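You operate a simulated robot arm through the tools that you are given. There is no shell and no other tool. Be economical: measure what you need, move in short steps, check, and stop when the job is done.

The job below is to be done with a simulated two-armed robot. You get a single attempt, and the scene is never put back.

JOB
Put the clipboard named on the large monitor in the TEST tray and book it as TEST.
Fine: the tray ends shut; set that clipboard's slider to TEST and press the yellow +1 button once; leave the other sliders and the monitor as they are.

Only the result counts: the job must be done as asked and must still hold three seconds after the hand-in. Knocking over, shifting, dropping, spilling or breaking anything else fails it.

ROBOT AND FRAMES
Two 7-joint arms with two-finger parallel grippers on one trunk, on a base that drives. Base frame: it is fixed to the floor where the robot stands at the start and does not move with it; the origin is under the middle of the robot, x ahead of it, y to its left, z up. Readings come in cm, rad, newtons and seconds.
The left shoulder is at the start at [6, 14.3, 97.6], the right one opposite. With the tool pointing down near the work surface each hand reaches from about 30 to 74 cm from the robot's upright axis, wherever it stands, measured 20 degrees to its own side. Places, roughly: test tray [90, 10, 100]; inside of the test tray [100, 10, 100]; bottom slider [140, 120, 110]; count button [140, 70, 120]; top slider [140, 120, 140]; middle slider [140, 120, 120]; board light switch [140, 80, 140]; wall fan switch [140, 70, 140]; speed knob [140, 80, 120]; button of the large monitor [100, -90, 110]; clipboard [75, -100, 75]. Payload 1.57 kg a hand.
The tool frame of a hand sits at the grasp point between the pads (the TCP): z along the fingers, y along the line on which they close. The tips reach 3 cm beyond it. The gripper opens to 11 cm. The fingers are 2.4 cm wide and 1.2 cm thick; the gripper's body (4.8 by 11.2 cm) begins 7.8 cm behind the TCP.
Orientation is that of the tool frame in the base frame, as a unit quaternion [w, x, y, z]. With the fingers straight down and closing along the base's y, the tool's x points along the base's -x, its y along +y and its z along -z.

CONTROLS
- The arms move only by the tool jog_arm. It takes "left_series", "right_series" or both (then of equal length, played together; a hand with none holds still); each is a list of rows, each a list of 7 numbers: the shift along the tool's x, y, z in cm, then the turn, a rotation vector about the tool's x, y, z in rad, then the closure, from 0 (fully open) to 1 (shut). In form: [[tx, ty, tz, wx, wy, wz, fingers], ...]. A call has 1 to 20 rows; each row is the pose to reach, as a shift and turn from the pose commanded when the call began, along the tool's axes at that moment. Rows are played at 5 a second. More than 5 cm and 0.15 rad between two rows, or a gripper value outside its range, and nothing of the call is played. Where a pose cannot be reached the arm comes as near as it can. A force on the tool above 40 N (or 10 N above the force at the start of the call, whichever is more), or a blocked arm, ends the call early, and 0.2 s more pass. The fingers move at their own pace (about 4.5 cm/s each) and stop on an object; they squeeze with about 30 N. The grip force told is the motor's: it shows also when the fingers shut on nothing. Time passes only in rows, and 0.2 s behind the last, so rows that repeat a pose let the fingers close. It gives the time, the measured TCP pose, the force on the tool (base axes), the opening and the grip force at its end, in the units of the frame above (readings bear some noise).
- Cameras (640 x 400 px; columns grow to the right, rows downward): "scene" is now at [4.71, -3.62, 159.89]; the picture's right is [-0.41, -0.91, 0.00], its down [-0.58, 0.26, -0.77] and it looks along [0.70, -0.31, -0.64] (base axes); focal length 260 px, centre (320, 200). "left" rides on the left gripper at [7, -1.6, -14.1] in its tool frame; the picture's right is [0.23, 0.97, 0.00], its down [-0.86, 0.20, -0.48] and it looks along [-0.47, 0.11, 0.88] (tool axes); focal length 222 px, centre (320, 200). "right" rides on the right gripper at [7, 1.6, -14.1] in its tool frame; the picture's right is [-0.23, 0.97, 0.00], its down [-0.86, -0.20, -0.48] and it looks along [-0.47, -0.11, 0.88] (tool axes); focal length 222 px, centre (320, 200). There is no depth. A picture from a camera that has moved, and an enlarged one, comes with that camera's place and axes in the base frame and with its lens.
- capture(camera): a new picture of that camera. The clock stands still meanwhile.
- lift_body(by): slides the trunk up (or, below 0, down) by that many cm; the arms and the scene camera ride with it, the base frame stays. It gives what a move gives, with no picture.
- base_move(legs): drives the robot by 1 to 6 legs, each [ahead, left, turn to the left] in cm, cm and rad, along the robot's own axes; the way and the turn of a leg run together, so that a leg with both is an arc; at most 150 cm and 3.142 rad a leg. The arms and the cameras ride along, it lands a little off, and it stops where it bumps. It gives what a move gives.
- head_to(pan, tilt): turns the head with the scene camera to pan (to the left, within 1.501 rad either way) and tilt (down, from -0.506 to 1.204), counted from straight ahead of the robot. It gives what a move gives.
- inspect(camera, box): a new picture of the part [left, top, right, bottom] of that camera's present view, enlarged. The clock stands still meanwhile.
- finish_job(): hands the job in; it is judged then, once.

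Work in short steps. Places have to be worked out from the pictures, the camera data and where the tool is seen: move nearer, look again, correct. Check each grasp and each placing, and mend what went wrong. You have 120 turns and 100 pictures in all, those below and enlarged ones among them. Open the grippers and draw the arms clear of the work before you hand the job in, unless the task says otherwise; then end with one line.

The tools are called after "Emit:" as name(argument=value, ...) on one line, values as JSON. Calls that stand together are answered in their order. jog_arm: Moves the arms, as the interface text tells. Its arguments: {"type":"object","properties":{"left_series":{"type":"array"},"right_series":{"type":"array"}},"required":[]} The other tools are called the same way: lift_body (by) slides the trunk up or down; base_move (legs) drives the base; head_to (pan, tilt) turns the head that bears the scene camera; capture (camera) takes a picture; inspect (camera, box) takes an enlarged picture of a part of a camera's view; finish_job () hands the job in.

At the start:

```text
time: 0.0
left_eef_pos: [45.99, 4.86, 116.15]
left_orientation: [0.001, 0.0, 1.0, 0.001]
left_wrist_force: [-0.3, 0.3, 0.3]
left_gripper_width: 10.98
left_gripper_force: 0.0
right_eef_pos: [45.11, -36.43, 114.19]
right_orientation: [-0.001, 0.001, 1.0, 0.0]
right_wrist_force: [0.1, -1.0, 0.0]
right_gripper_width: 10.97
right_gripper_force: 0.0
trunk travel left (down, up): [-57.5, 1.5]
robot x, y, heading: [-0.03, 0.13, 0.002]
head pan, tilt: [-0.422, 0.695]
```

scene: 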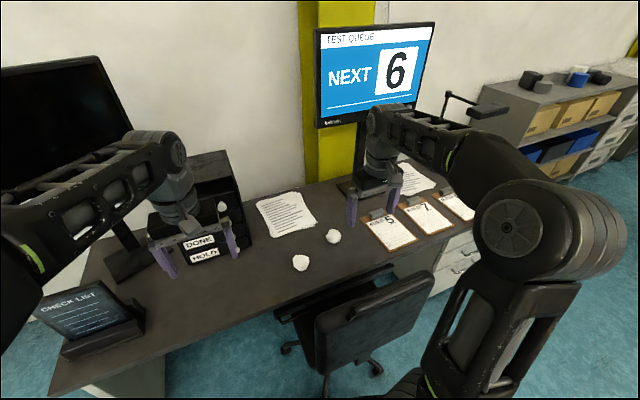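
right: 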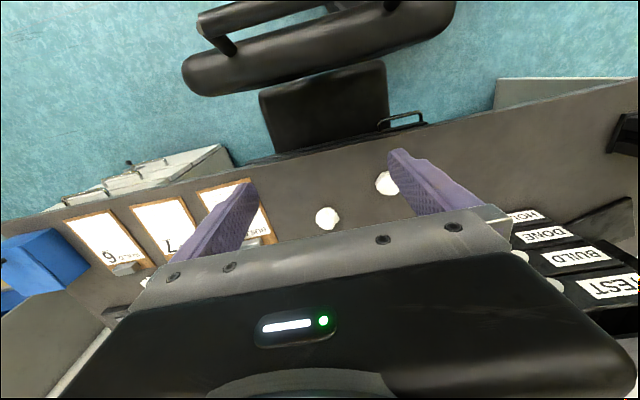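
left: 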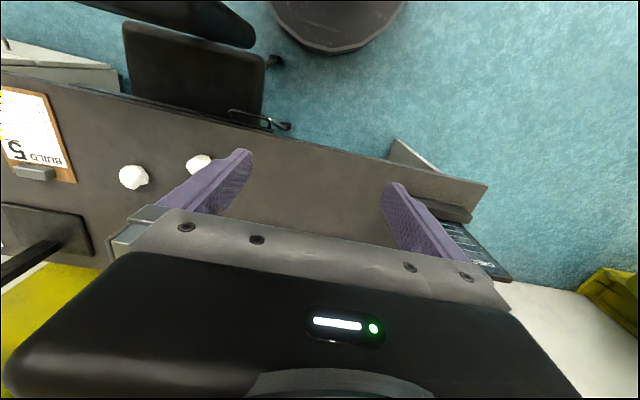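

The large monitor shows NEXT 6; three clipboards lie at the right. I inspect the clipboards and look at the check list and monitor more closely.

Emit:
inspect(camera="scene", box=[340, 160, 500, 260])

Emit:
inspect(camera="scene", box=[30, 170, 270, 320])

Emit:
head_to(pan=0.6, tilt=0.35)

```text
4.00 times, centred on (420, 210) of scene
camera zoom: at [4.71, -3.62, 159.89], right [-0.41, -0.91, 0.0], down [-0.58, 0.26, -0.77], along [0.7, -0.31, -0.64], focal length 1042 px, centre (-80, 160)
```

zoom: 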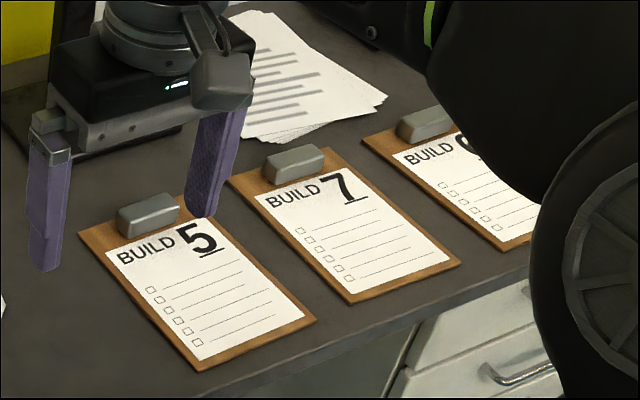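

```text
2.67 times, centred on (150, 245) of scene
camera zoom: at [4.71, -3.62, 159.89], right [-0.41, -0.91, 0.0], down [-0.58, 0.26, -0.77], along [0.7, -0.31, -0.64], focal length 695 px, centre (773, 80)
```

zoom: 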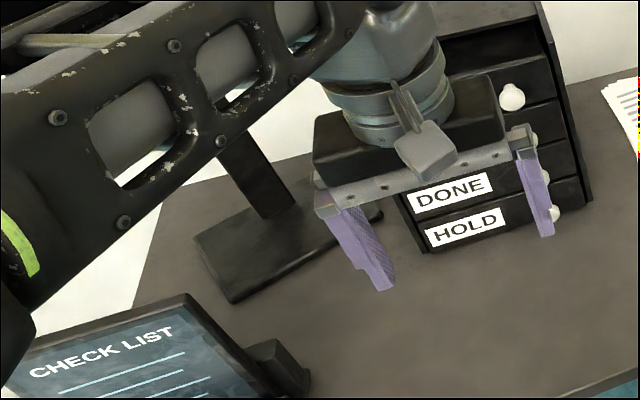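

```text
time: 1.3
left_eef_pos: [45.85, 4.91, 115.95]
left_orientation: [0.001, 0.0, 1.0, 0.001]
left_wrist_force: [-0.3, -0.4, -0.4]
left_gripper_width: 11.01
left_gripper_force: 0.0
right_eef_pos: [45.18, -36.3, 114.2]
right_orientation: [0.0, 0.0, 1.0, 0.0]
right_wrist_force: [-0.1, -0.7, -0.2]
right_gripper_width: 10.99
right_gripper_force: 0.0
trunk travel left (down, up): [-57.5, 1.5]
robot x, y, heading: [-0.13, -0.06, 0.005]
head pan, tilt: [0.6, 0.351]
```

The drawers are TEST, BUILD, DONE, HOLD from the top. I look at the board at the left and then at the tray unit.

Emit:
capture(camera="scene")

```text
94 pictures are left
camera scene: at [4.63, 5.12, 162.98], right [0.56, -0.83, 0.0], down [-0.28, -0.19, -0.94], along [0.78, 0.53, -0.34], focal length 260 px, centre (320, 200)
```

scene: 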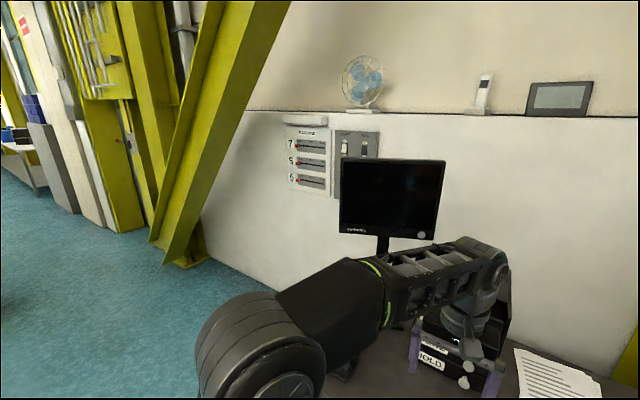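

Emit:
inspect(camera="scene", box=[260, 100, 420, 200])

```text
4.00 times, centred on (340, 150) of scene
camera zoom: at [4.63, 5.12, 162.98], right [0.56, -0.83, 0.0], down [-0.28, -0.19, -0.94], along [0.78, 0.53, -0.34], focal length 1042 px, centre (240, 400)
```

zoom: 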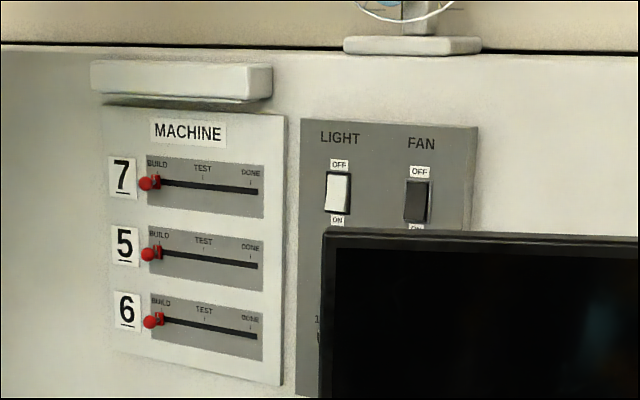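

Slider for 6 is the bottom one, all currently at BUILD. Now I look at the floor/chair to plan the drive to the clipboard, and a view of the tray from the left wrist later.

Emit:
head_to(pan=-0.9, tilt=0.9)

Emit:
capture(camera="scene")

```text
time: 2.9
left_eef_pos: [45.84, 4.84, 116.03]
left_orientation: [0.001, 0.0, 1.0, 0.0]
left_wrist_force: [0.1, 0.3, -0.5]
left_gripper_width: 10.99
left_gripper_force: 0.0
right_eef_pos: [45.1, -36.37, 114.31]
right_orientation: [0.0, 0.0, 1.0, 0.0]
right_wrist_force: [-0.6, -0.4, -0.4]
right_gripper_width: 11.01
right_gripper_force: 0.0
trunk travel left (down, up): [-57.5, 1.5]
robot x, y, heading: [-0.09, 0.36, -0.002]
head pan, tilt: [-0.901, 0.901]
```

```text
92 pictures are left
camera scene: at [1.64, -6.05, 158.23], right [-0.78, -0.62, 0.0], down [-0.49, 0.61, -0.62], along [0.39, -0.49, -0.78], focal length 260 px, centre (320, 200)
```

scene: 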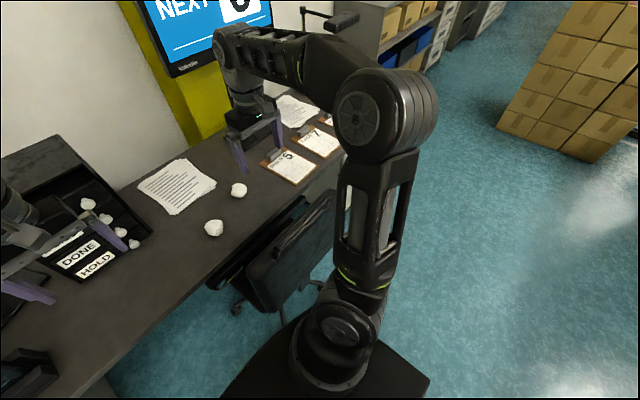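

The chair is at x≈36..., y −27..−57. I back off 15 cm, then drive right to y≈−98, then look again.

Emit:
base_move(legs=[[-15, 0, 0], [0, -98, 0]])

Emit:
head_to(pan=-0.2, tilt=0.7)

Emit:
capture(camera="scene")

```text
time: 9.1
left_eef_pos: [30.03, -96.74, 116.19]
left_orientation: [0.0, 0.012, 1.0, 0.0]
left_wrist_force: [0.3, 0.2, -0.1]
left_gripper_width: 11.02
left_gripper_force: 0.0
right_eef_pos: [28.09, -138.05, 114.13]
right_orientation: [0.0, 0.012, 1.0, 0.0]
right_wrist_force: [0.5, -0.1, 0.4]
right_gripper_width: 11.0
right_gripper_force: 0.0
trunk travel left (down, up): [-57.5, 1.5]
robot x, y, heading: [-15.82, -100.91, -0.025]
head pan, tilt: [-0.901, 0.901]
```

```text
time: 10.1
left_eef_pos: [30.07, -96.68, 116.09]
left_orientation: [0.001, 0.012, 1.0, 0.0]
left_wrist_force: [1.0, 0.0, -0.9]
left_gripper_width: 11.01
left_gripper_force: 0.2
right_eef_pos: [28.36, -138.05, 114.28]
right_orientation: [0.0, 0.012, 1.0, 0.0]
right_wrist_force: [0.5, -0.4, -0.4]
right_gripper_width: 10.99
right_gripper_force: 0.2
trunk travel left (down, up): [-57.5, 1.5]
robot x, y, heading: [-16.16, -100.53, -0.022]
head pan, tilt: [-0.201, 0.7]
```

```text
91 pictures are left
camera scene: at [-10.72, -102.45, 159.84], right [-0.22, -0.97, 0.0], down [-0.63, 0.14, -0.76], along [0.75, -0.17, -0.64], focal length 260 px, centre (320, 200)
```

scene: 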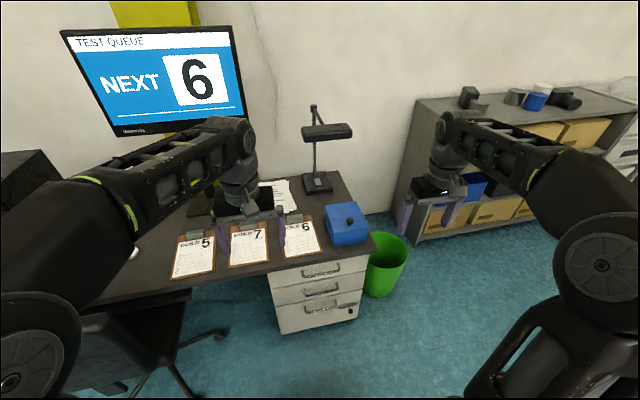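

Clipboard 6 lies at about x 57–80, y −111, next to a blue box. I drive forward ~34 cm so the right hand can reach it.

Emit:
base_move(legs=[[34, 4, 0.022]])

Emit:
head_to(pan=-0.2, tilt=0.85)

Emit:
capture(camera="scene")

Emit:
capture(camera="right")

```text
time: 12.4
left_eef_pos: [64.98, -92.33, 116.06]
left_orientation: [0.0, 0.003, 1.0, 0.0]
left_wrist_force: [0.6, 0.3, 0.4]
left_gripper_width: 11.01
left_gripper_force: 0.2
right_eef_pos: [64.04, -133.74, 114.1]
right_orientation: [0.0, 0.002, 1.0, 0.0]
right_wrist_force: [0.3, 0.5, -0.4]
right_gripper_width: 10.99
right_gripper_force: 0.0
trunk travel left (down, up): [-57.5, 1.5]
robot x, y, heading: [19.12, -96.97, -0.006]
head pan, tilt: [-0.201, 0.7]
```

```text
time: 13.1
left_eef_pos: [64.91, -92.39, 116.13]
left_orientation: [0.001, 0.003, 1.0, 0.0]
left_wrist_force: [0.1, 0.9, 0.5]
left_gripper_width: 10.99
left_gripper_force: 0.0
right_eef_pos: [63.81, -133.71, 114.3]
right_orientation: [0.0, 0.003, 1.0, 0.0]
right_wrist_force: [0.1, 0.0, -0.1]
right_gripper_width: 11.01
right_gripper_force: 0.1
trunk travel left (down, up): [-57.5, 1.5]
robot x, y, heading: [19.04, -96.99, -0.001]
head pan, tilt: [-0.201, 0.85]
```

```text
90 pictures are left
camera scene: at [23.52, -98.77, 158.62], right [-0.21, -0.98, 0.0], down [-0.73, 0.15, -0.66], along [0.65, -0.14, -0.75], focal length 260 px, centre (320, 200)
```

scene: 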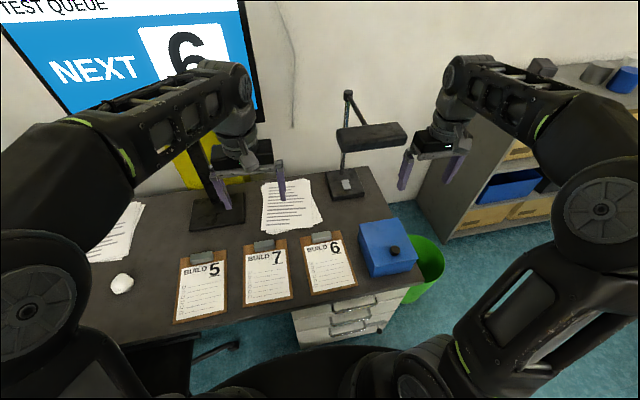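

```text
89 pictures are left
camera right: at [56.85, -132.04, 128.3], right [0.23, 0.97, 0.0], down [0.85, -0.2, 0.48], along [0.47, -0.11, -0.88], focal length 222 px, centre (320, 200)
```

right: 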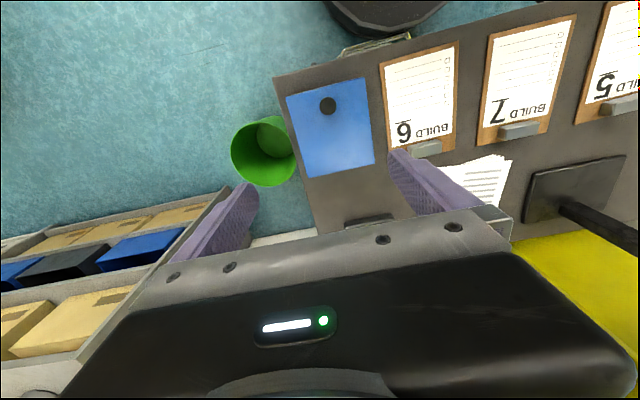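

Emit:
inspect(camera="scene", box=[280, 210, 408, 290])

```text
5.00 times, centred on (344, 250) of scene
camera zoom: at [23.52, -98.77, 158.62], right [-0.21, -0.98, 0.0], down [-0.73, 0.15, -0.66], along [0.65, -0.14, -0.75], focal length 1302 px, centre (200, -50)
```

zoom: 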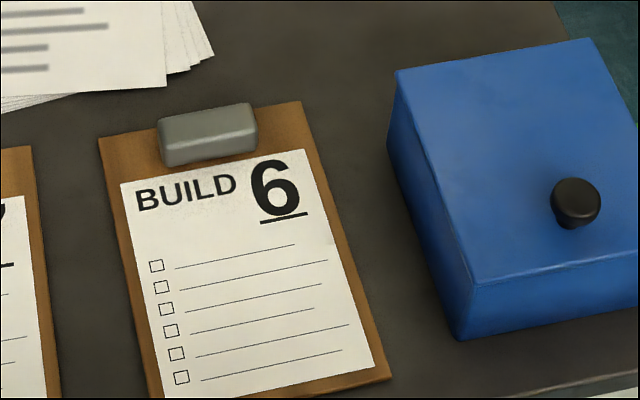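

Clip of board 6 is at about (78, −111.2), top z≈75, board axis-aligned 16×23 cm. I move the right hand above it (closing along y) at z≈95, and shift the left hand 8 cm left for room.

Emit:
jog_arm(right_series=[[-2.3, 3.7, 0, 0, 0, 0, 0], [-4.7, 7.5, 0, 0, 0, 0, 0], [-7, 11.2, 0, 0, 0, 0, 0], [-9.4, 15, 0, 0, 0, 0, 0], [-11.7, 18.7, 0, 0, 0, 0, 0], [-14.1, 22.5, 0, 0, 0, 0, 0], [-14.1, 22.5, 4.5, 0, 0, 0, 0], [-14.1, 22.5, 9, 0, 0, 0, 0], [-14.1, 22.5, 13.5, 0, 0, 0, 0], [-14.1, 22.5, 19, 0, 0, 0, 0], [-14.1, 22.5, 19, 0, 0, 0, 0]], left_series=[[0, 4, 0, 0, 0, 0, 0], [0, 8, 0, 0, 0, 0, 0], [0, 8, 0, 0, 0, 0, 0], [0, 8, 0, 0, 0, 0, 0], [0, 8, 0, 0, 0, 0, 0], [0, 8, 0, 0, 0, 0, 0], [0, 8, 0, 0, 0, 0, 0], [0, 8, 0, 0, 0, 0, 0], [0, 8, 0, 0, 0, 0, 0], [0, 8, 0, 0, 0, 0, 0], [0, 8, 0, 0, 0, 0, 0]])

```text
refused: row 10 steps farther than a row can; nothing moved
```

Emit:
jog_arm(right_series=[[-2.3, 3.7, 0, 0, 0, 0, 0], [-4.7, 7.5, 0, 0, 0, 0, 0], [-7, 11.2, 0, 0, 0, 0, 0], [-9.4, 15, 0, 0, 0, 0, 0], [-11.7, 18.7, 0, 0, 0, 0, 0], [-14.1, 22.5, 0, 0, 0, 0, 0], [-14.1, 22.5, 4.5, 0, 0, 0, 0], [-14.1, 22.5, 9, 0, 0, 0, 0], [-14.1, 22.5, 13.5, 0, 0, 0, 0], [-14.1, 22.5, 18, 0, 0, 0, 0], [-14.1, 22.5, 19, 0, 0, 0, 0]], left_series=[[0, 4, 0, 0, 0, 0, 0], [0, 8, 0, 0, 0, 0, 0], [0, 8, 0, 0, 0, 0, 0], [0, 8, 0, 0, 0, 0, 0], [0, 8, 0, 0, 0, 0, 0], [0, 8, 0, 0, 0, 0, 0], [0, 8, 0, 0, 0, 0, 0], [0, 8, 0, 0, 0, 0, 0], [0, 8, 0, 0, 0, 0, 0], [0, 8, 0, 0, 0, 0, 0], [0, 8, 0, 0, 0, 0, 0]])

Emit:
capture(camera="right")

Emit:
capture(camera="scene")

```text
time: 14.9
left_eef_pos: [64.68, -84.47, 116.68]
left_orientation: [0.001, 0.002, 1.0, -0.001]
left_wrist_force: [-0.3, 0.1, 0.2]
left_gripper_width: 10.98
left_gripper_force: 0.1
right_eef_pos: [78.15, -111.71, 107.27]
right_orientation: [0.006, 0.004, 1.0, 0.0]
right_wrist_force: [-0.6, 0.4, 0.4]
right_gripper_width: 10.99
right_gripper_force: 0.1
right hand out of reach, approached as far as the arm can: row 4, 5, 6
trunk travel left (down, up): [-57.5, 1.5]
robot x, y, heading: [19.12, -96.94, -0.006]
head pan, tilt: [-0.201, 0.85]
stopped in row 8 (right hand): the force on the tool passed its limit (the readings are from after the stop); the commanded pose is now the measured one
```

```text
87 pictures are left
camera right: at [71.03, -109.99, 121.31], right [0.23, 0.97, 0.0], down [0.85, -0.21, 0.49], along [0.48, -0.11, -0.87], focal length 222 px, centre (320, 200)
```

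right: 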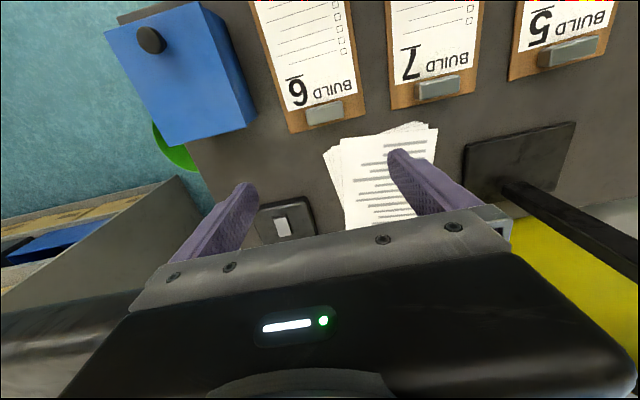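

```text
86 pictures are left
camera scene: at [23.35, -98.75, 158.63], right [-0.21, -0.98, 0.0], down [-0.73, 0.15, -0.66], along [0.65, -0.14, -0.75], focal length 260 px, centre (320, 200)
```

scene: 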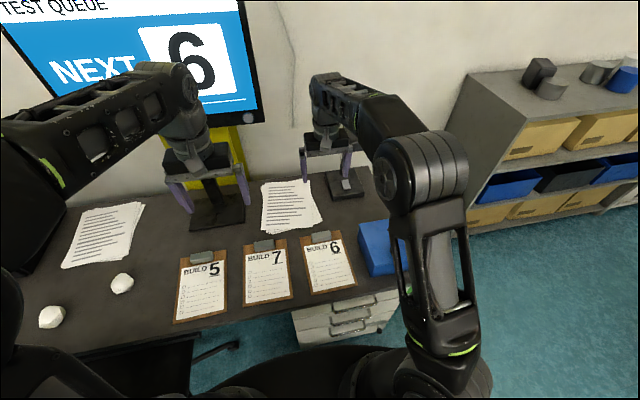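

The right hand stopped early on a force; I need to see whether it touched the lamp head.

Emit:
inspect(camera="scene", box=[280, 50, 440, 150])

Emit:
capture(camera="left")

```text
4.00 times, centred on (360, 100) of scene
camera zoom: at [23.35, -98.75, 158.63], right [-0.21, -0.98, 0.0], down [-0.73, 0.15, -0.66], along [0.65, -0.14, -0.75], focal length 1042 px, centre (160, 600)
```

zoom: 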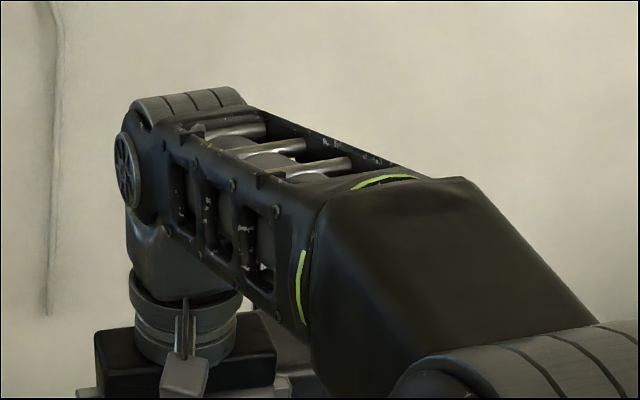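

```text
84 pictures are left
camera left: at [57.58, -86.13, 130.71], right [-0.22, 0.98, 0.0], down [0.85, 0.19, 0.48], along [0.47, 0.11, -0.88], focal length 222 px, centre (320, 200)
```

left: 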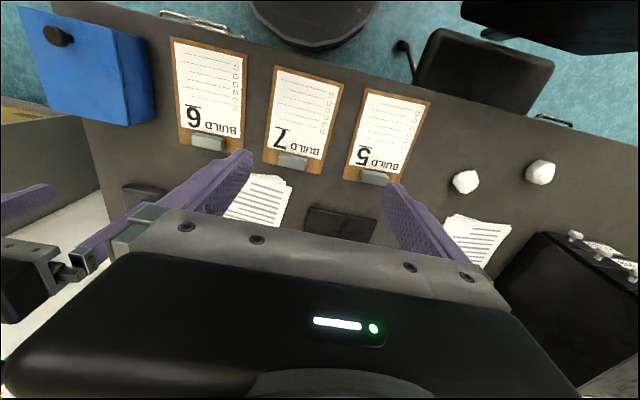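

I can't see the lamp head; I reverse the motion (up, then back toward the robot) and look again.

Emit:
jog_arm(right_series=[[0, 0, -3, 0, 0, 0, 0], [0, 0, -6, 0, 0, 0, 0], [3, 0, -6, 0, 0, 0, 0], [6, 0, -6, 0, 0, 0, 0], [9, 0, -6, 0, 0, 0, 0], [12, 0, -6, 0, 0, 0, 0]])

Emit:
capture(camera="scene")

Emit:
capture(camera="right")

```text
time: 16.3
left_eef_pos: [64.75, -84.5, 116.64]
left_orientation: [0.001, 0.003, 1.0, 0.0]
left_wrist_force: [-0.1, -0.9, -0.3]
left_gripper_width: 11.02
left_gripper_force: 0.0
right_eef_pos: [65.89, -111.88, 113.0]
right_orientation: [0.006, 0.004, 1.0, -0.001]
right_wrist_force: [-0.1, 0.4, 0.9]
right_gripper_width: 11.02
right_gripper_force: 0.1
right hand out of reach, approached as far as the arm can: row 2
trunk travel left (down, up): [-57.5, 1.5]
robot x, y, heading: [18.91, -97.17, -0.008]
head pan, tilt: [-0.201, 0.85]
```

```text
83 pictures are left
camera scene: at [23.52, -98.79, 158.62], right [-0.21, -0.98, 0.0], down [-0.73, 0.15, -0.66], along [0.65, -0.14, -0.75], focal length 260 px, centre (320, 200)
```

scene: 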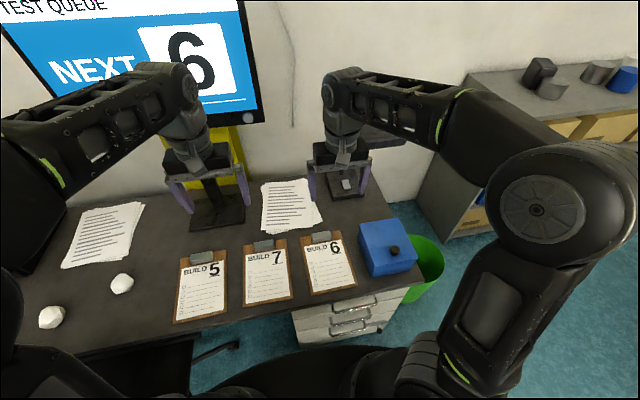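

```text
82 pictures are left
camera right: at [58.74, -110.17, 127.02], right [0.23, 0.97, 0.0], down [0.85, -0.21, 0.49], along [0.48, -0.11, -0.87], focal length 222 px, centre (320, 200)
```

right: 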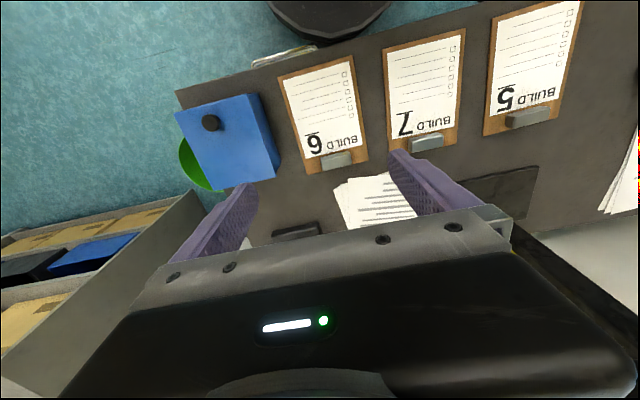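

The lamp still stands as before. I zoom on the lamp head before choosing a lower approach.

Emit:
inspect(camera="scene", box=[300, 80, 460, 220])

```text
2.86 times, centred on (380, 150) of scene
camera zoom: at [23.52, -98.79, 158.62], right [-0.21, -0.98, 0.0], down [-0.73, 0.15, -0.66], along [0.65, -0.14, -0.75], focal length 744 px, centre (149, 343)
```

zoom: 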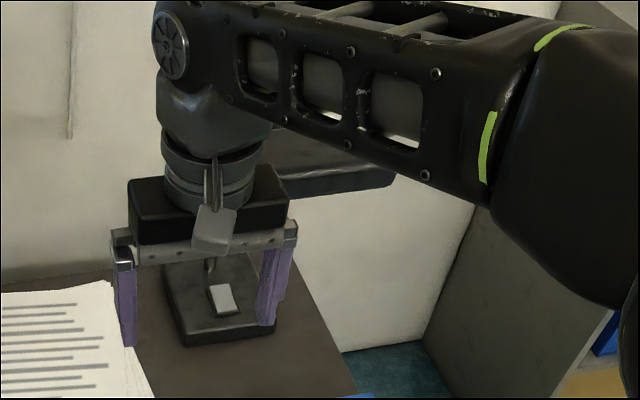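

Lamp is unmoved. I descend here (x≈66) to z≈90 first, then move forward over the clip.

Emit:
jog_arm(right_series=[[0, 0.5, 4.5, 0, 0, 0, 0], [0, 0.7, 9, 0, 0, 0, 0], [0, 0.7, 13.5, 0, 0, 0, 0], [0, 0.7, 18, 0, 0, 0, 0], [0, 0.7, 23, 0, 0, 0, 0], [-3, 0.7, 23, 0, 0, 0, 0], [-6, 0.7, 23, 0, 0, 0, 0], [-9, 0.7, 23, 0, 0, 0, 0], [-12, 0.7, 23, 0, 0, 0, 0], [-12, 0.7, 23, 0, 0, 0, 0]])

Emit:
capture(camera="right")

Emit:
capture(camera="scene")

```text
time: 18.5
left_eef_pos: [64.78, -84.47, 116.48]
left_orientation: [0.001, 0.002, 1.0, 0.0]
left_wrist_force: [0.2, 0.9, -0.2]
left_gripper_width: 11.0
left_gripper_force: 0.0
right_eef_pos: [78.33, -110.75, 90.13]
right_orientation: [0.005, 0.003, 1.0, 0.0]
right_wrist_force: [0.0, -0.1, 0.1]
right_gripper_width: 10.98
right_gripper_force: 0.1
trunk travel left (down, up): [-57.5, 1.5]
robot x, y, heading: [18.96, -96.87, -0.003]
head pan, tilt: [-0.201, 0.85]
```

```text
80 pictures are left
camera right: at [71.16, -109.14, 104.16], right [0.23, 0.97, 0.0], down [0.85, -0.21, 0.49], along [0.47, -0.11, -0.87], focal length 222 px, centre (320, 200)
```

right: 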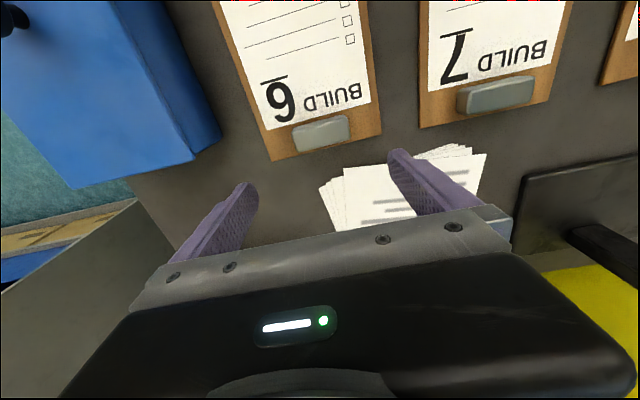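

```text
79 pictures are left
camera scene: at [23.54, -98.75, 158.62], right [-0.21, -0.98, 0.0], down [-0.74, 0.15, -0.66], along [0.65, -0.14, -0.75], focal length 260 px, centre (320, 200)
```

scene: 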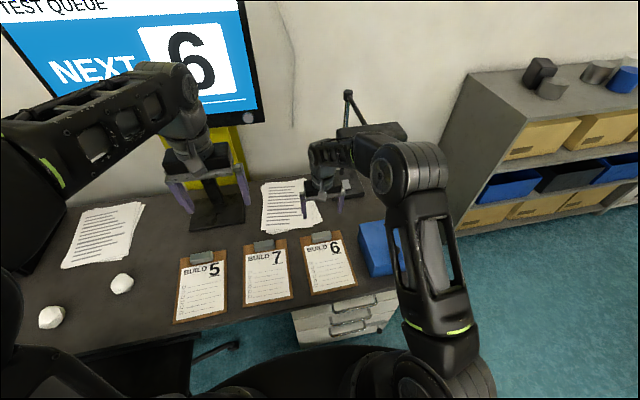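

Lamp clear. Wrist view puts the clip at about (77.2, −110.4). I descend to z≈80 with a small correction and look again.

Emit:
jog_arm(right_series=[[0.5, 0.2, 4, 0, 0, 0, 0], [1.1, 0.3, 8, 0, 0, 0, 0], [1.1, 0.3, 10.5, 0, 0, 0, 0], [1.1, 0.3, 10.5, 0, 0, 0, 0]])

Emit:
capture(camera="right")

Emit:
inspect(camera="scene", box=[280, 180, 400, 255])

```text
time: 19.5
left_eef_pos: [64.92, -84.43, 116.51]
left_orientation: [0.0, 0.002, 1.0, 0.0]
left_wrist_force: [0.4, 0.2, -0.1]
left_gripper_width: 11.0
left_gripper_force: 0.0
right_eef_pos: [77.54, -110.4, 79.6]
right_orientation: [0.005, 0.004, 1.0, 0.0]
right_wrist_force: [-0.2, -0.7, 0.2]
right_gripper_width: 10.99
right_gripper_force: 0.1
trunk travel left (down, up): [-57.5, 1.5]
robot x, y, heading: [19.05, -97.21, -0.007]
head pan, tilt: [-0.201, 0.85]
```

```text
78 pictures are left
camera right: at [70.4, -108.7, 93.69], right [0.24, 0.97, 0.0], down [0.85, -0.21, 0.49], along [0.47, -0.11, -0.87], focal length 222 px, centre (320, 200)
```

right: 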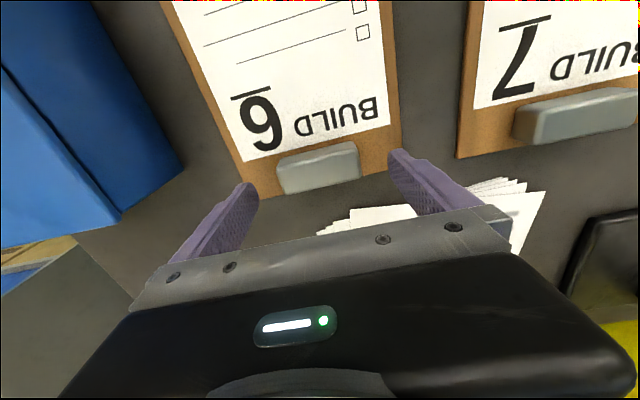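

```text
5.33 times, centred on (340, 218) of scene
camera zoom: at [23.56, -98.74, 158.62], right [-0.21, -0.98, 0.0], down [-0.74, 0.15, -0.66], along [0.65, -0.14, -0.75], focal length 1389 px, centre (213, 107)
```

zoom: 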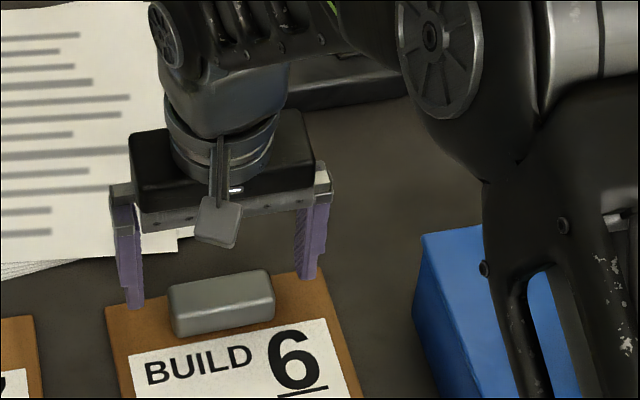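

Clip is centred between the fingers (≈78, −110.4). I lower ~3.3 cm and close on the clip.

Emit:
jog_arm(right_series=[[-0.3, 0, 1.5, 0, 0, 0, 0], [-0.4, 0, 2.5, 0, 0, 0, 0], [-0.4, 0, 3.3, 0, 0, 0, 0], [-0.4, 0, 3.3, 0, 0, 0, 0]])

Emit:
capture(camera="right")

Emit:
inspect(camera="scene", box=[280, 180, 400, 255])

```text
time: 20.5
left_eef_pos: [64.87, -84.53, 116.47]
left_orientation: [0.001, 0.003, 1.0, 0.0]
left_wrist_force: [-0.3, -0.3, -0.6]
left_gripper_width: 11.02
left_gripper_force: 0.1
right_eef_pos: [78.05, -110.5, 76.46]
right_orientation: [0.005, 0.004, 1.0, 0.0]
right_wrist_force: [-0.1, -0.5, -0.7]
right_gripper_width: 11.01
right_gripper_force: 0.1
trunk travel left (down, up): [-57.5, 1.5]
robot x, y, heading: [19.02, -96.59, -0.005]
head pan, tilt: [-0.201, 0.85]
```

```text
76 pictures are left
camera right: at [70.82, -108.76, 90.43], right [0.23, 0.97, 0.0], down [0.85, -0.21, 0.49], along [0.47, -0.11, -0.87], focal length 222 px, centre (320, 200)
```

right: 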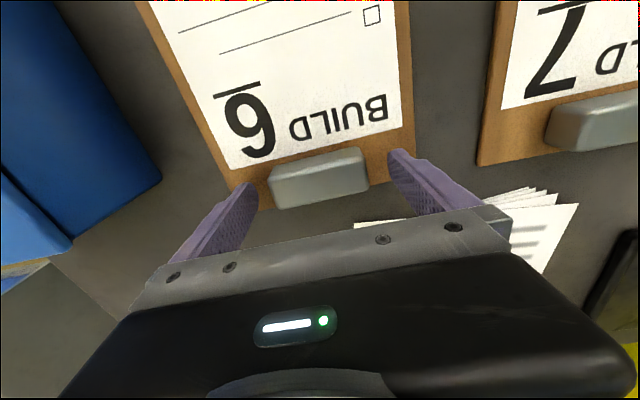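

```text
5.33 times, centred on (340, 218) of scene
camera zoom: at [23.58, -98.74, 158.62], right [-0.21, -0.98, 0.0], down [-0.74, 0.15, -0.66], along [0.65, -0.14, -0.75], focal length 1389 px, centre (213, 107)
```

zoom: 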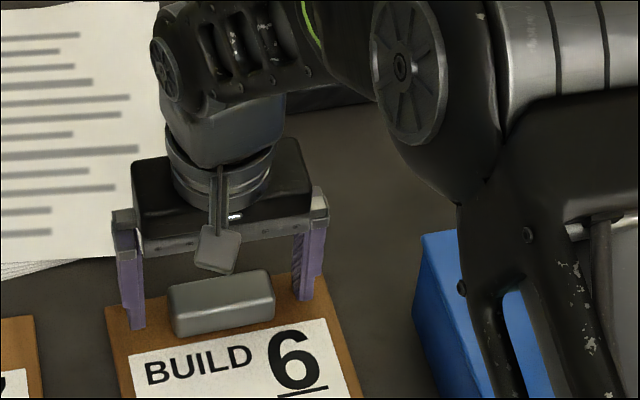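

The finger tips are level with the clip ends, just above the board. Closing.

Emit:
jog_arm(right_series=[[0, 0, 0.2, 0, 0, 0, 1], [0, 0, 0.2, 0, 0, 0, 1], [0, 0, 0.2, 0, 0, 0, 1], [0, 0, 0.2, 0, 0, 0, 1], [0, 0, 0.2, 0, 0, 0, 1], [0, 0, 0.2, 0, 0, 0, 1]])

Emit:
capture(camera="right")

```text
time: 21.9
left_eef_pos: [64.85, -84.42, 116.57]
left_orientation: [0.001, 0.003, 1.0, 0.0]
left_wrist_force: [-0.4, -0.8, 0.4]
left_gripper_width: 11.0
left_gripper_force: 0.1
right_eef_pos: [77.85, -110.53, 76.27]
right_orientation: [0.005, 0.003, 1.0, 0.0]
right_wrist_force: [0.5, 0.1, 0.0]
right_gripper_width: 7.48
right_gripper_force: 30.1
trunk travel left (down, up): [-57.5, 1.5]
robot x, y, heading: [18.94, -97.15, -0.006]
head pan, tilt: [-0.201, 0.85]
```

```text
74 pictures are left
camera right: at [70.78, -108.8, 90.26], right [0.23, 0.97, 0.0], down [0.85, -0.21, 0.49], along [0.47, -0.11, -0.87], focal length 222 px, centre (320, 200)
```

right: 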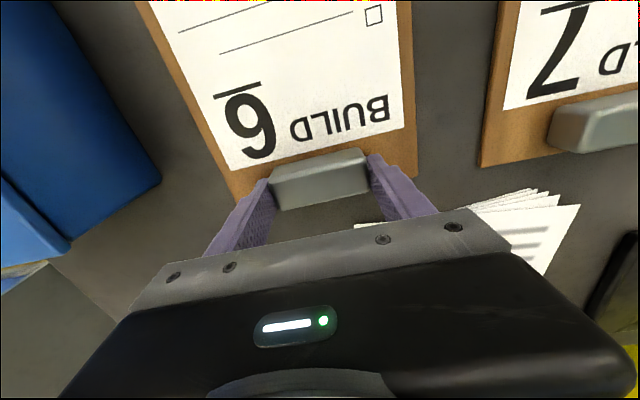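

Gripped at 7.5 cm. I lift gently by 5 cm and check.

Emit:
jog_arm(right_series=[[0, 0, -1, 0, 0, 0, 1], [0, 0, -2, 0, 0, 0, 1], [0, 0, -3.5, 0, 0, 0, 1], [0, 0, -5, 0, 0, 0, 1], [0, 0, -5, 0, 0, 0, 1]])

Emit:
capture(camera="scene")

Emit:
capture(camera="right")

```text
time: 23.1
left_eef_pos: [64.85, -84.38, 116.64]
left_orientation: [0.001, 0.003, 1.0, 0.0]
left_wrist_force: [0.0, 0.2, 0.1]
left_gripper_width: 10.98
left_gripper_force: 0.0
right_eef_pos: [77.86, -110.71, 81.27]
right_orientation: [0.004, 0.004, 1.0, 0.001]
right_wrist_force: [-0.4, 0.8, 0.0]
right_gripper_width: 0.01
right_gripper_force: 21.1
trunk travel left (down, up): [-57.5, 1.5]
robot x, y, heading: [18.72, -96.78, -0.004]
head pan, tilt: [-0.201, 0.85]
```

```text
73 pictures are left
camera scene: at [23.6, -98.75, 158.62], right [-0.21, -0.98, 0.0], down [-0.74, 0.15, -0.66], along [0.65, -0.14, -0.75], focal length 260 px, centre (320, 200)
```

scene: 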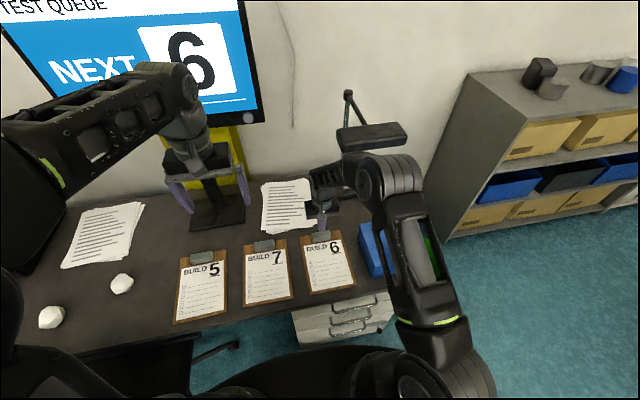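

```text
72 pictures are left
camera right: at [70.81, -108.88, 95.24], right [0.23, 0.97, 0.0], down [0.85, -0.21, 0.49], along [0.47, -0.11, -0.87], focal length 222 px, centre (320, 200)
```

right: 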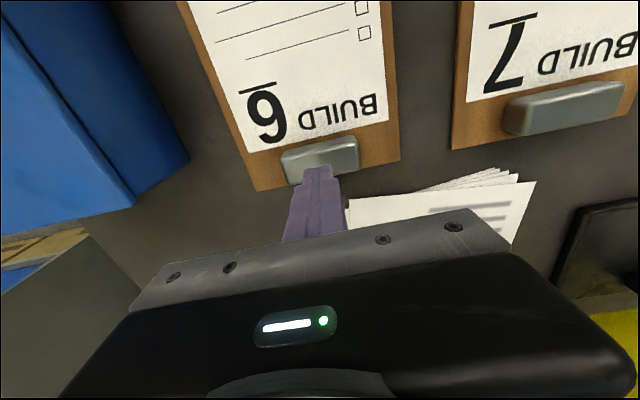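

It slipped: the tips held only the clip's upper part. I reopen, and go down until I feel the board.

Emit:
jog_arm(right_series=[[0, 0, 0, 0, 0, 0, 0], [0, 0, 0, 0, 0, 0, 0], [0, 0, 0, 0, 0, 0, 0], [0, 0, 0, 0, 0, 0, 0], [0.2, 0.2, 0, 0, 0, 0, 0], [0.2, 0.2, 2.5, 0, 0, 0, 0], [0.2, 0.2, 4.5, 0, 0, 0, 0], [0.2, 0.2, 5, 0, 0, 0, 0], [0.2, 0.2, 5.3, 0, 0, 0, 0], [0.2, 0.2, 5.6, 0, 0, 0, 0], [0.2, 0.2, 5.9, 0, 0, 0, 0], [0.2, 0.2, 5.9, 0, 0, 0, 0]])

Emit:
capture(camera="right")

```text
time: 25.7
left_eef_pos: [64.63, -84.57, 116.68]
left_orientation: [0.002, 0.003, 1.0, 0.0]
left_wrist_force: [0.1, -0.5, 0.7]
left_gripper_width: 10.99
left_gripper_force: 0.1
right_eef_pos: [77.67, -110.46, 75.61]
right_orientation: [0.008, 0.005, 1.0, 0.0]
right_wrist_force: [-2.5, -4.3, 25.2]
right_gripper_width: 11.01
right_gripper_force: 0.0
trunk travel left (down, up): [-57.5, 1.5]
robot x, y, heading: [18.89, -97.1, -0.007]
head pan, tilt: [-0.201, 0.85]
```

```text
71 pictures are left
camera right: at [70.6, -108.78, 89.57], right [0.24, 0.97, 0.0], down [0.85, -0.21, 0.49], along [0.48, -0.11, -0.87], focal length 222 px, centre (320, 200)
```

right: 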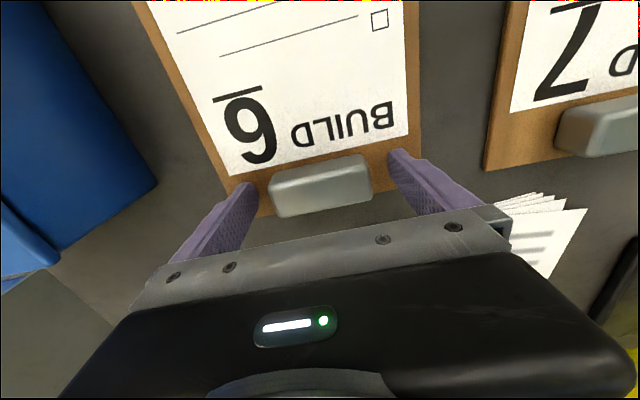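

Board surface felt at tip height ≈72.6. I ease up 0.25 cm, close, then lift slowly.

Emit:
jog_arm(right_series=[[0, 0, -0.25, 0, 0, 0, 1], [0, 0, -0.25, 0, 0, 0, 1], [0, 0, -0.25, 0, 0, 0, 1], [0, 0, -0.25, 0, 0, 0, 1], [0, 0, -0.25, 0, 0, 0, 1], [0, 0, -0.4, 0, 0, 0, 1], [0, 0, -0.7, 0, 0, 0, 1], [0, 0, -1.0, 0, 0, 0, 1], [0, 0, -1.3, 0, 0, 0, 1], [0, 0, -1.6, 0, 0, 0, 1], [0, 0, -1.6, 0, 0, 0, 1]])

Emit:
capture(camera="right")

Emit:
inspect(camera="scene", box=[260, 200, 400, 288])

```text
time: 28.1
left_eef_pos: [64.74, -84.44, 116.49]
left_orientation: [0.001, 0.003, 1.0, 0.0]
left_wrist_force: [-0.3, 0.9, 0.8]
left_gripper_width: 11.01
left_gripper_force: 0.1
right_eef_pos: [77.78, -110.58, 76.89]
right_orientation: [0.005, 0.005, 1.0, 0.001]
right_wrist_force: [-0.2, -0.2, -1.5]
right_gripper_width: 7.42
right_gripper_force: 30.6
trunk travel left (down, up): [-57.5, 1.5]
robot x, y, heading: [19.17, -97.31, -0.007]
head pan, tilt: [-0.201, 0.85]
```

```text
70 pictures are left
camera right: at [70.65, -108.84, 90.97], right [0.23, 0.97, 0.0], down [0.85, -0.21, 0.49], along [0.47, -0.11, -0.87], focal length 222 px, centre (320, 200)
```

right: 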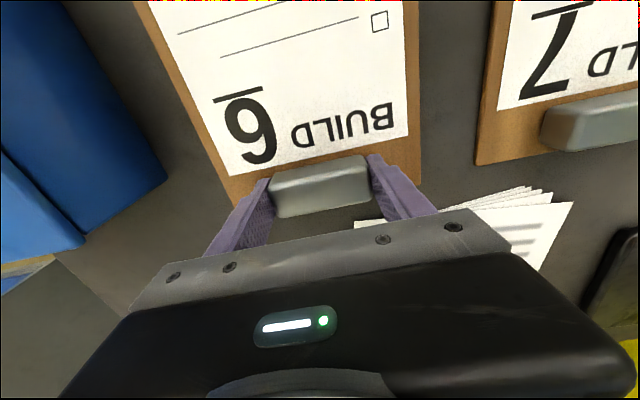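

```text
4.55 times, centred on (330, 244) of scene
camera zoom: at [23.6, -98.75, 158.62], right [-0.21, -0.98, 0.0], down [-0.74, 0.15, -0.66], along [0.65, -0.14, -0.75], focal length 1184 px, centre (274, 0)
```

zoom: 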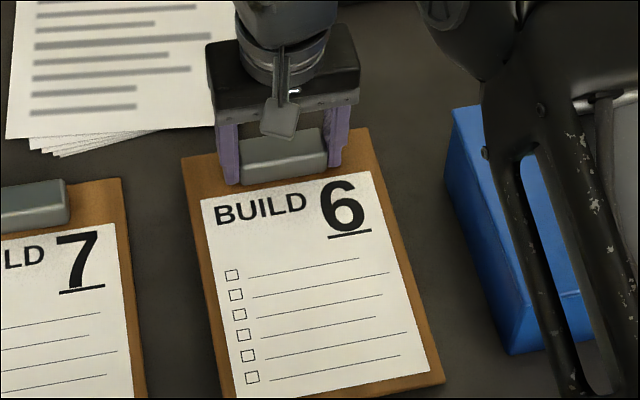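

It holds and rises with the hand. I keep lifting slowly.

Emit:
jog_arm(right_series=[[0, 0, -0.8, 0, 0, 0, 1], [0, 0, -1.6, 0, 0, 0, 1], [0, 0, -2.4, 0, 0, 0, 1], [0, 0, -3.4, 0, 0, 0, 1], [0, 0, -4.4, 0, 0, 0, 1], [0, 0, -5.4, 0, 0, 0, 1], [0, 0, -6.4, 0, 0, 0, 1], [0, 0, -7.4, 0, 0, 0, 1], [0, 0, -8.4, 0, 0, 0, 1], [0, 0, -9.4, 0, 0, 0, 1], [0, 0, -10.4, 0, 0, 0, 1], [0, 0, -11, 0, 0, 0, 1]])

Emit:
capture(camera="scene")

```text
time: 30.7
left_eef_pos: [64.78, -84.5, 116.48]
left_orientation: [0.001, 0.003, 1.0, 0.001]
left_wrist_force: [-0.1, 0.2, -0.3]
left_gripper_width: 10.99
left_gripper_force: 0.0
right_eef_pos: [77.6, -110.3, 87.86]
right_orientation: [0.005, 0.003, 1.0, -0.001]
right_wrist_force: [-0.2, -0.6, -1.8]
right_gripper_width: 7.4
right_gripper_force: 29.8
trunk travel left (down, up): [-57.5, 1.5]
robot x, y, heading: [19.32, -96.84, -0.005]
head pan, tilt: [-0.201, 0.85]
```

```text
68 pictures are left
camera scene: at [23.59, -98.75, 158.62], right [-0.21, -0.98, 0.0], down [-0.74, 0.15, -0.66], along [0.65, -0.14, -0.75], focal length 260 px, centre (320, 200)
```

scene: 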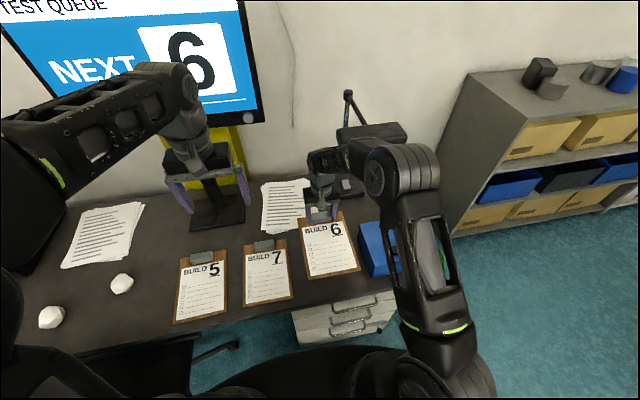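

Board hangs level in the grip. I pull the hand back 14 cm and up to z≈106, then drive back and left toward the tray.

Emit:
jog_arm(right_series=[[1, 0, -1, 0, 0, 0, 1], [2.5, 0, -2.5, 0, 0, 0, 1], [4, 0, -4, 0, 0, 0, 1], [5.5, 0, -5.5, 0, 0, 0, 1], [7, 0, -7, 0, 0, 0, 1], [8.5, 0, -9, 0, 0, 0, 1], [10, 0, -11, 0, 0, 0, 1], [11.5, 0, -13, 0, 0, 0, 1], [13, 0, -15, 0, 0, 0, 1], [14, 0, -17, 0, 0, 0, 1], [14, 0, -18, 0, 0, 0, 1], [14, 0, -18, 0, 0, 0, 1]])

Emit:
base_move(legs=[[-36, 0, 0], [0, 100, 0]])

Emit:
head_to(pan=0.1, tilt=0.6)

Emit:
capture(camera="scene")

```text
time: 33.3
left_eef_pos: [64.78, -84.36, 116.61]
left_orientation: [0.001, 0.002, 1.0, 0.0]
left_wrist_force: [-0.5, 0.2, -0.3]
left_gripper_width: 11.02
left_gripper_force: 0.1
right_eef_pos: [63.44, -110.41, 105.63]
right_orientation: [0.005, 0.004, 1.0, 0.0]
right_wrist_force: [-0.1, -0.5, -1.7]
right_gripper_width: 7.42
right_gripper_force: 30.3
trunk travel left (down, up): [-57.5, 1.5]
robot x, y, heading: [18.98, -97.05, -0.007]
head pan, tilt: [-0.201, 0.85]
```

```text
time: 40.3
left_eef_pos: [29.29, 15.74, 116.49]
left_orientation: [0.001, -0.005, 1.0, -0.001]
left_wrist_force: [1.0, 0.1, -0.4]
left_gripper_width: 11.0
left_gripper_force: 0.0
right_eef_pos: [28.33, -10.18, 105.57]
right_orientation: [0.005, -0.003, 1.0, 0.0]
right_wrist_force: [-1.1, 0.9, -1.9]
right_gripper_width: 7.43
right_gripper_force: 29.5
trunk travel left (down, up): [-57.5, 1.5]
robot x, y, heading: [-15.92, 2.27, 0.008]
head pan, tilt: [-0.201, 0.85]
```

```text
time: 41.1
left_eef_pos: [29.46, 15.56, 116.45]
left_orientation: [0.002, -0.006, 1.0, 0.0]
left_wrist_force: [0.3, 0.2, 0.0]
left_gripper_width: 11.0
left_gripper_force: 0.1
right_eef_pos: [28.33, -10.15, 105.66]
right_orientation: [0.005, -0.004, 1.0, 0.0]
right_wrist_force: [0.2, -0.3, -1.5]
right_gripper_width: 7.44
right_gripper_force: 30.2
trunk travel left (down, up): [-57.5, 1.5]
robot x, y, heading: [-16.11, 2.19, 0.009]
head pan, tilt: [0.099, 0.6]
```

```text
67 pictures are left
camera scene: at [-10.57, 3.11, 160.7], right [0.11, -0.99, 0.0], down [-0.56, -0.06, -0.82], along [0.82, 0.09, -0.57], focal length 260 px, centre (320, 200)
```

scene: 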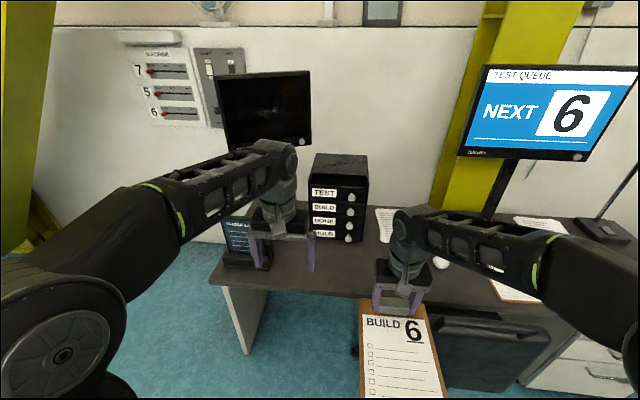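

Emit:
inspect(camera="scene", box=[280, 140, 400, 260])

```text
3.33 times, centred on (340, 200) of scene
camera zoom: at [-10.57, 3.11, 160.7], right [0.11, -0.99, 0.0], down [-0.56, -0.06, -0.82], along [0.82, 0.09, -0.57], focal length 868 px, centre (253, 200)
```

zoom: 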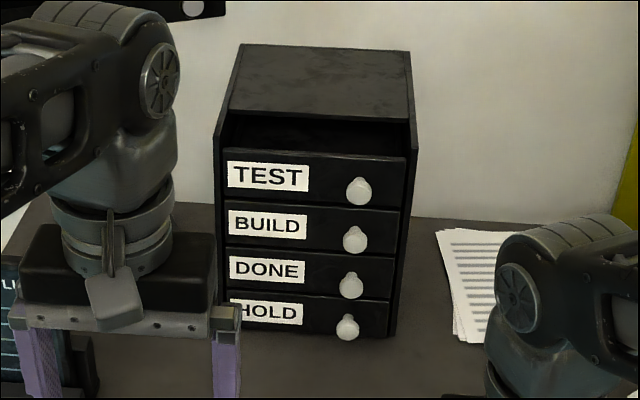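

The TEST drawer is the top one; front at x≈84, knob at about (82, −0.3, 98.5), unit y from −6.5 to 18.7, roof z≈107. I drive forward to robot x≈20 with both hands high.

Emit:
base_move(legs=[[36, 0.5, -0.008]])

Emit:
head_to(pan=0.0, tilt=0.75)

Emit:
capture(camera="scene")

Emit:
capture(camera="left")

```text
time: 43.4
left_eef_pos: [58.79, 17.86, 117.17]
left_orientation: [0.006, 0.005, 1.0, 0.001]
left_wrist_force: [0.2, 0.5, -0.6]
left_gripper_width: 10.97
left_gripper_force: 0.0
right_eef_pos: [57.28, -8.17, 106.09]
right_orientation: [0.011, 0.004, 1.0, 0.0]
right_wrist_force: [0.3, 0.7, -0.9]
right_gripper_width: 7.42
right_gripper_force: 30.7
trunk travel left (down, up): [-57.5, 1.5]
robot x, y, heading: [14.04, 5.67, -0.007]
head pan, tilt: [0.099, 0.6]
stopped in leg 1: the robot was blocked; the commanded pose is now the measured one
```

```text
time: 44.1
left_eef_pos: [58.44, 17.86, 117.18]
left_orientation: [0.008, 0.002, 1.0, 0.002]
left_wrist_force: [0.4, 0.2, 0.2]
left_gripper_width: 11.0
left_gripper_force: 0.0
right_eef_pos: [57.12, -7.99, 106.14]
right_orientation: [0.012, 0.004, 1.0, 0.001]
right_wrist_force: [0.1, -0.4, -1.6]
right_gripper_width: 7.44
right_gripper_force: 30.5
trunk travel left (down, up): [-57.5, 1.5]
robot x, y, heading: [13.9, 5.58, -0.005]
head pan, tilt: [0.0, 0.75]
```

```text
65 pictures are left
camera scene: at [17.26, 4.93, 159.51], right [-0.01, -1.0, 0.0], down [-0.67, 0.01, -0.74], along [0.74, 0.0, -0.67], focal length 260 px, centre (320, 200)
```

scene: 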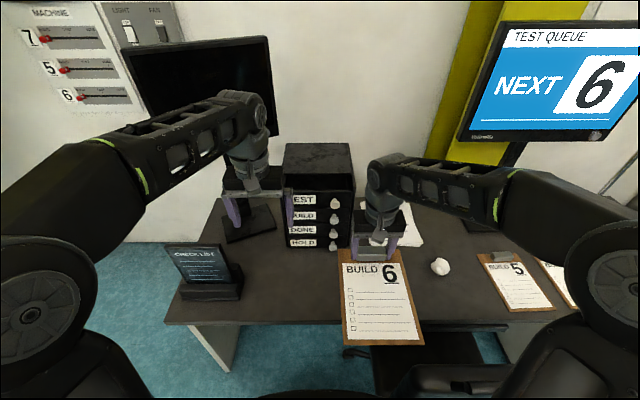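

```text
64 pictures are left
camera left: at [51.25, 16.11, 131.26], right [-0.22, 0.98, 0.0], down [0.85, 0.19, 0.49], along [0.48, 0.11, -0.87], focal length 222 px, centre (320, 200)
```

left: 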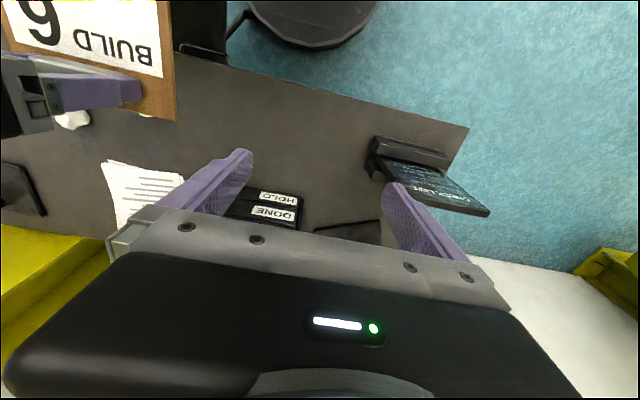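

The robot was blocked at x≈14. I tilt down to see what it touched.

Emit:
head_to(pan=-0.5, tilt=1.2)

Emit:
capture(camera="scene")

```text
time: 45.0
left_eef_pos: [58.47, 17.73, 117.26]
left_orientation: [0.008, 0.003, 1.0, 0.002]
left_wrist_force: [-0.3, 0.8, 0.3]
left_gripper_width: 10.99
left_gripper_force: 0.2
right_eef_pos: [57.15, -7.97, 106.16]
right_orientation: [0.012, 0.004, 1.0, 0.002]
right_wrist_force: [0.2, -0.5, -1.9]
right_gripper_width: 7.46
right_gripper_force: 30.3
trunk travel left (down, up): [-57.5, 1.5]
robot x, y, heading: [14.33, 5.46, -0.007]
head pan, tilt: [-0.499, 1.201]
```

```text
63 pictures are left
camera scene: at [13.88, 2.3, 156.26], right [-0.48, -0.87, -0.01], down [-0.81, 0.45, -0.37], along [0.33, -0.17, -0.93], focal length 260 px, centre (320, 200)
```

scene: 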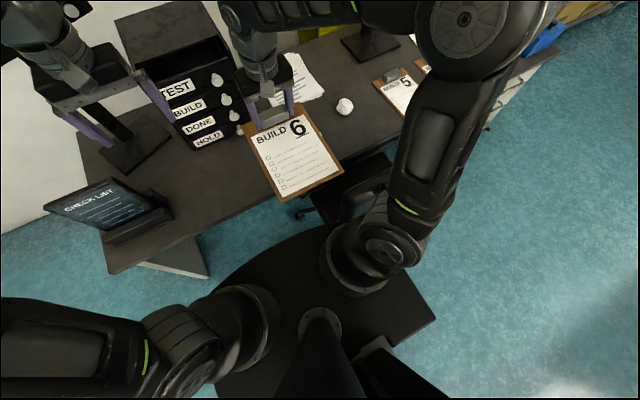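

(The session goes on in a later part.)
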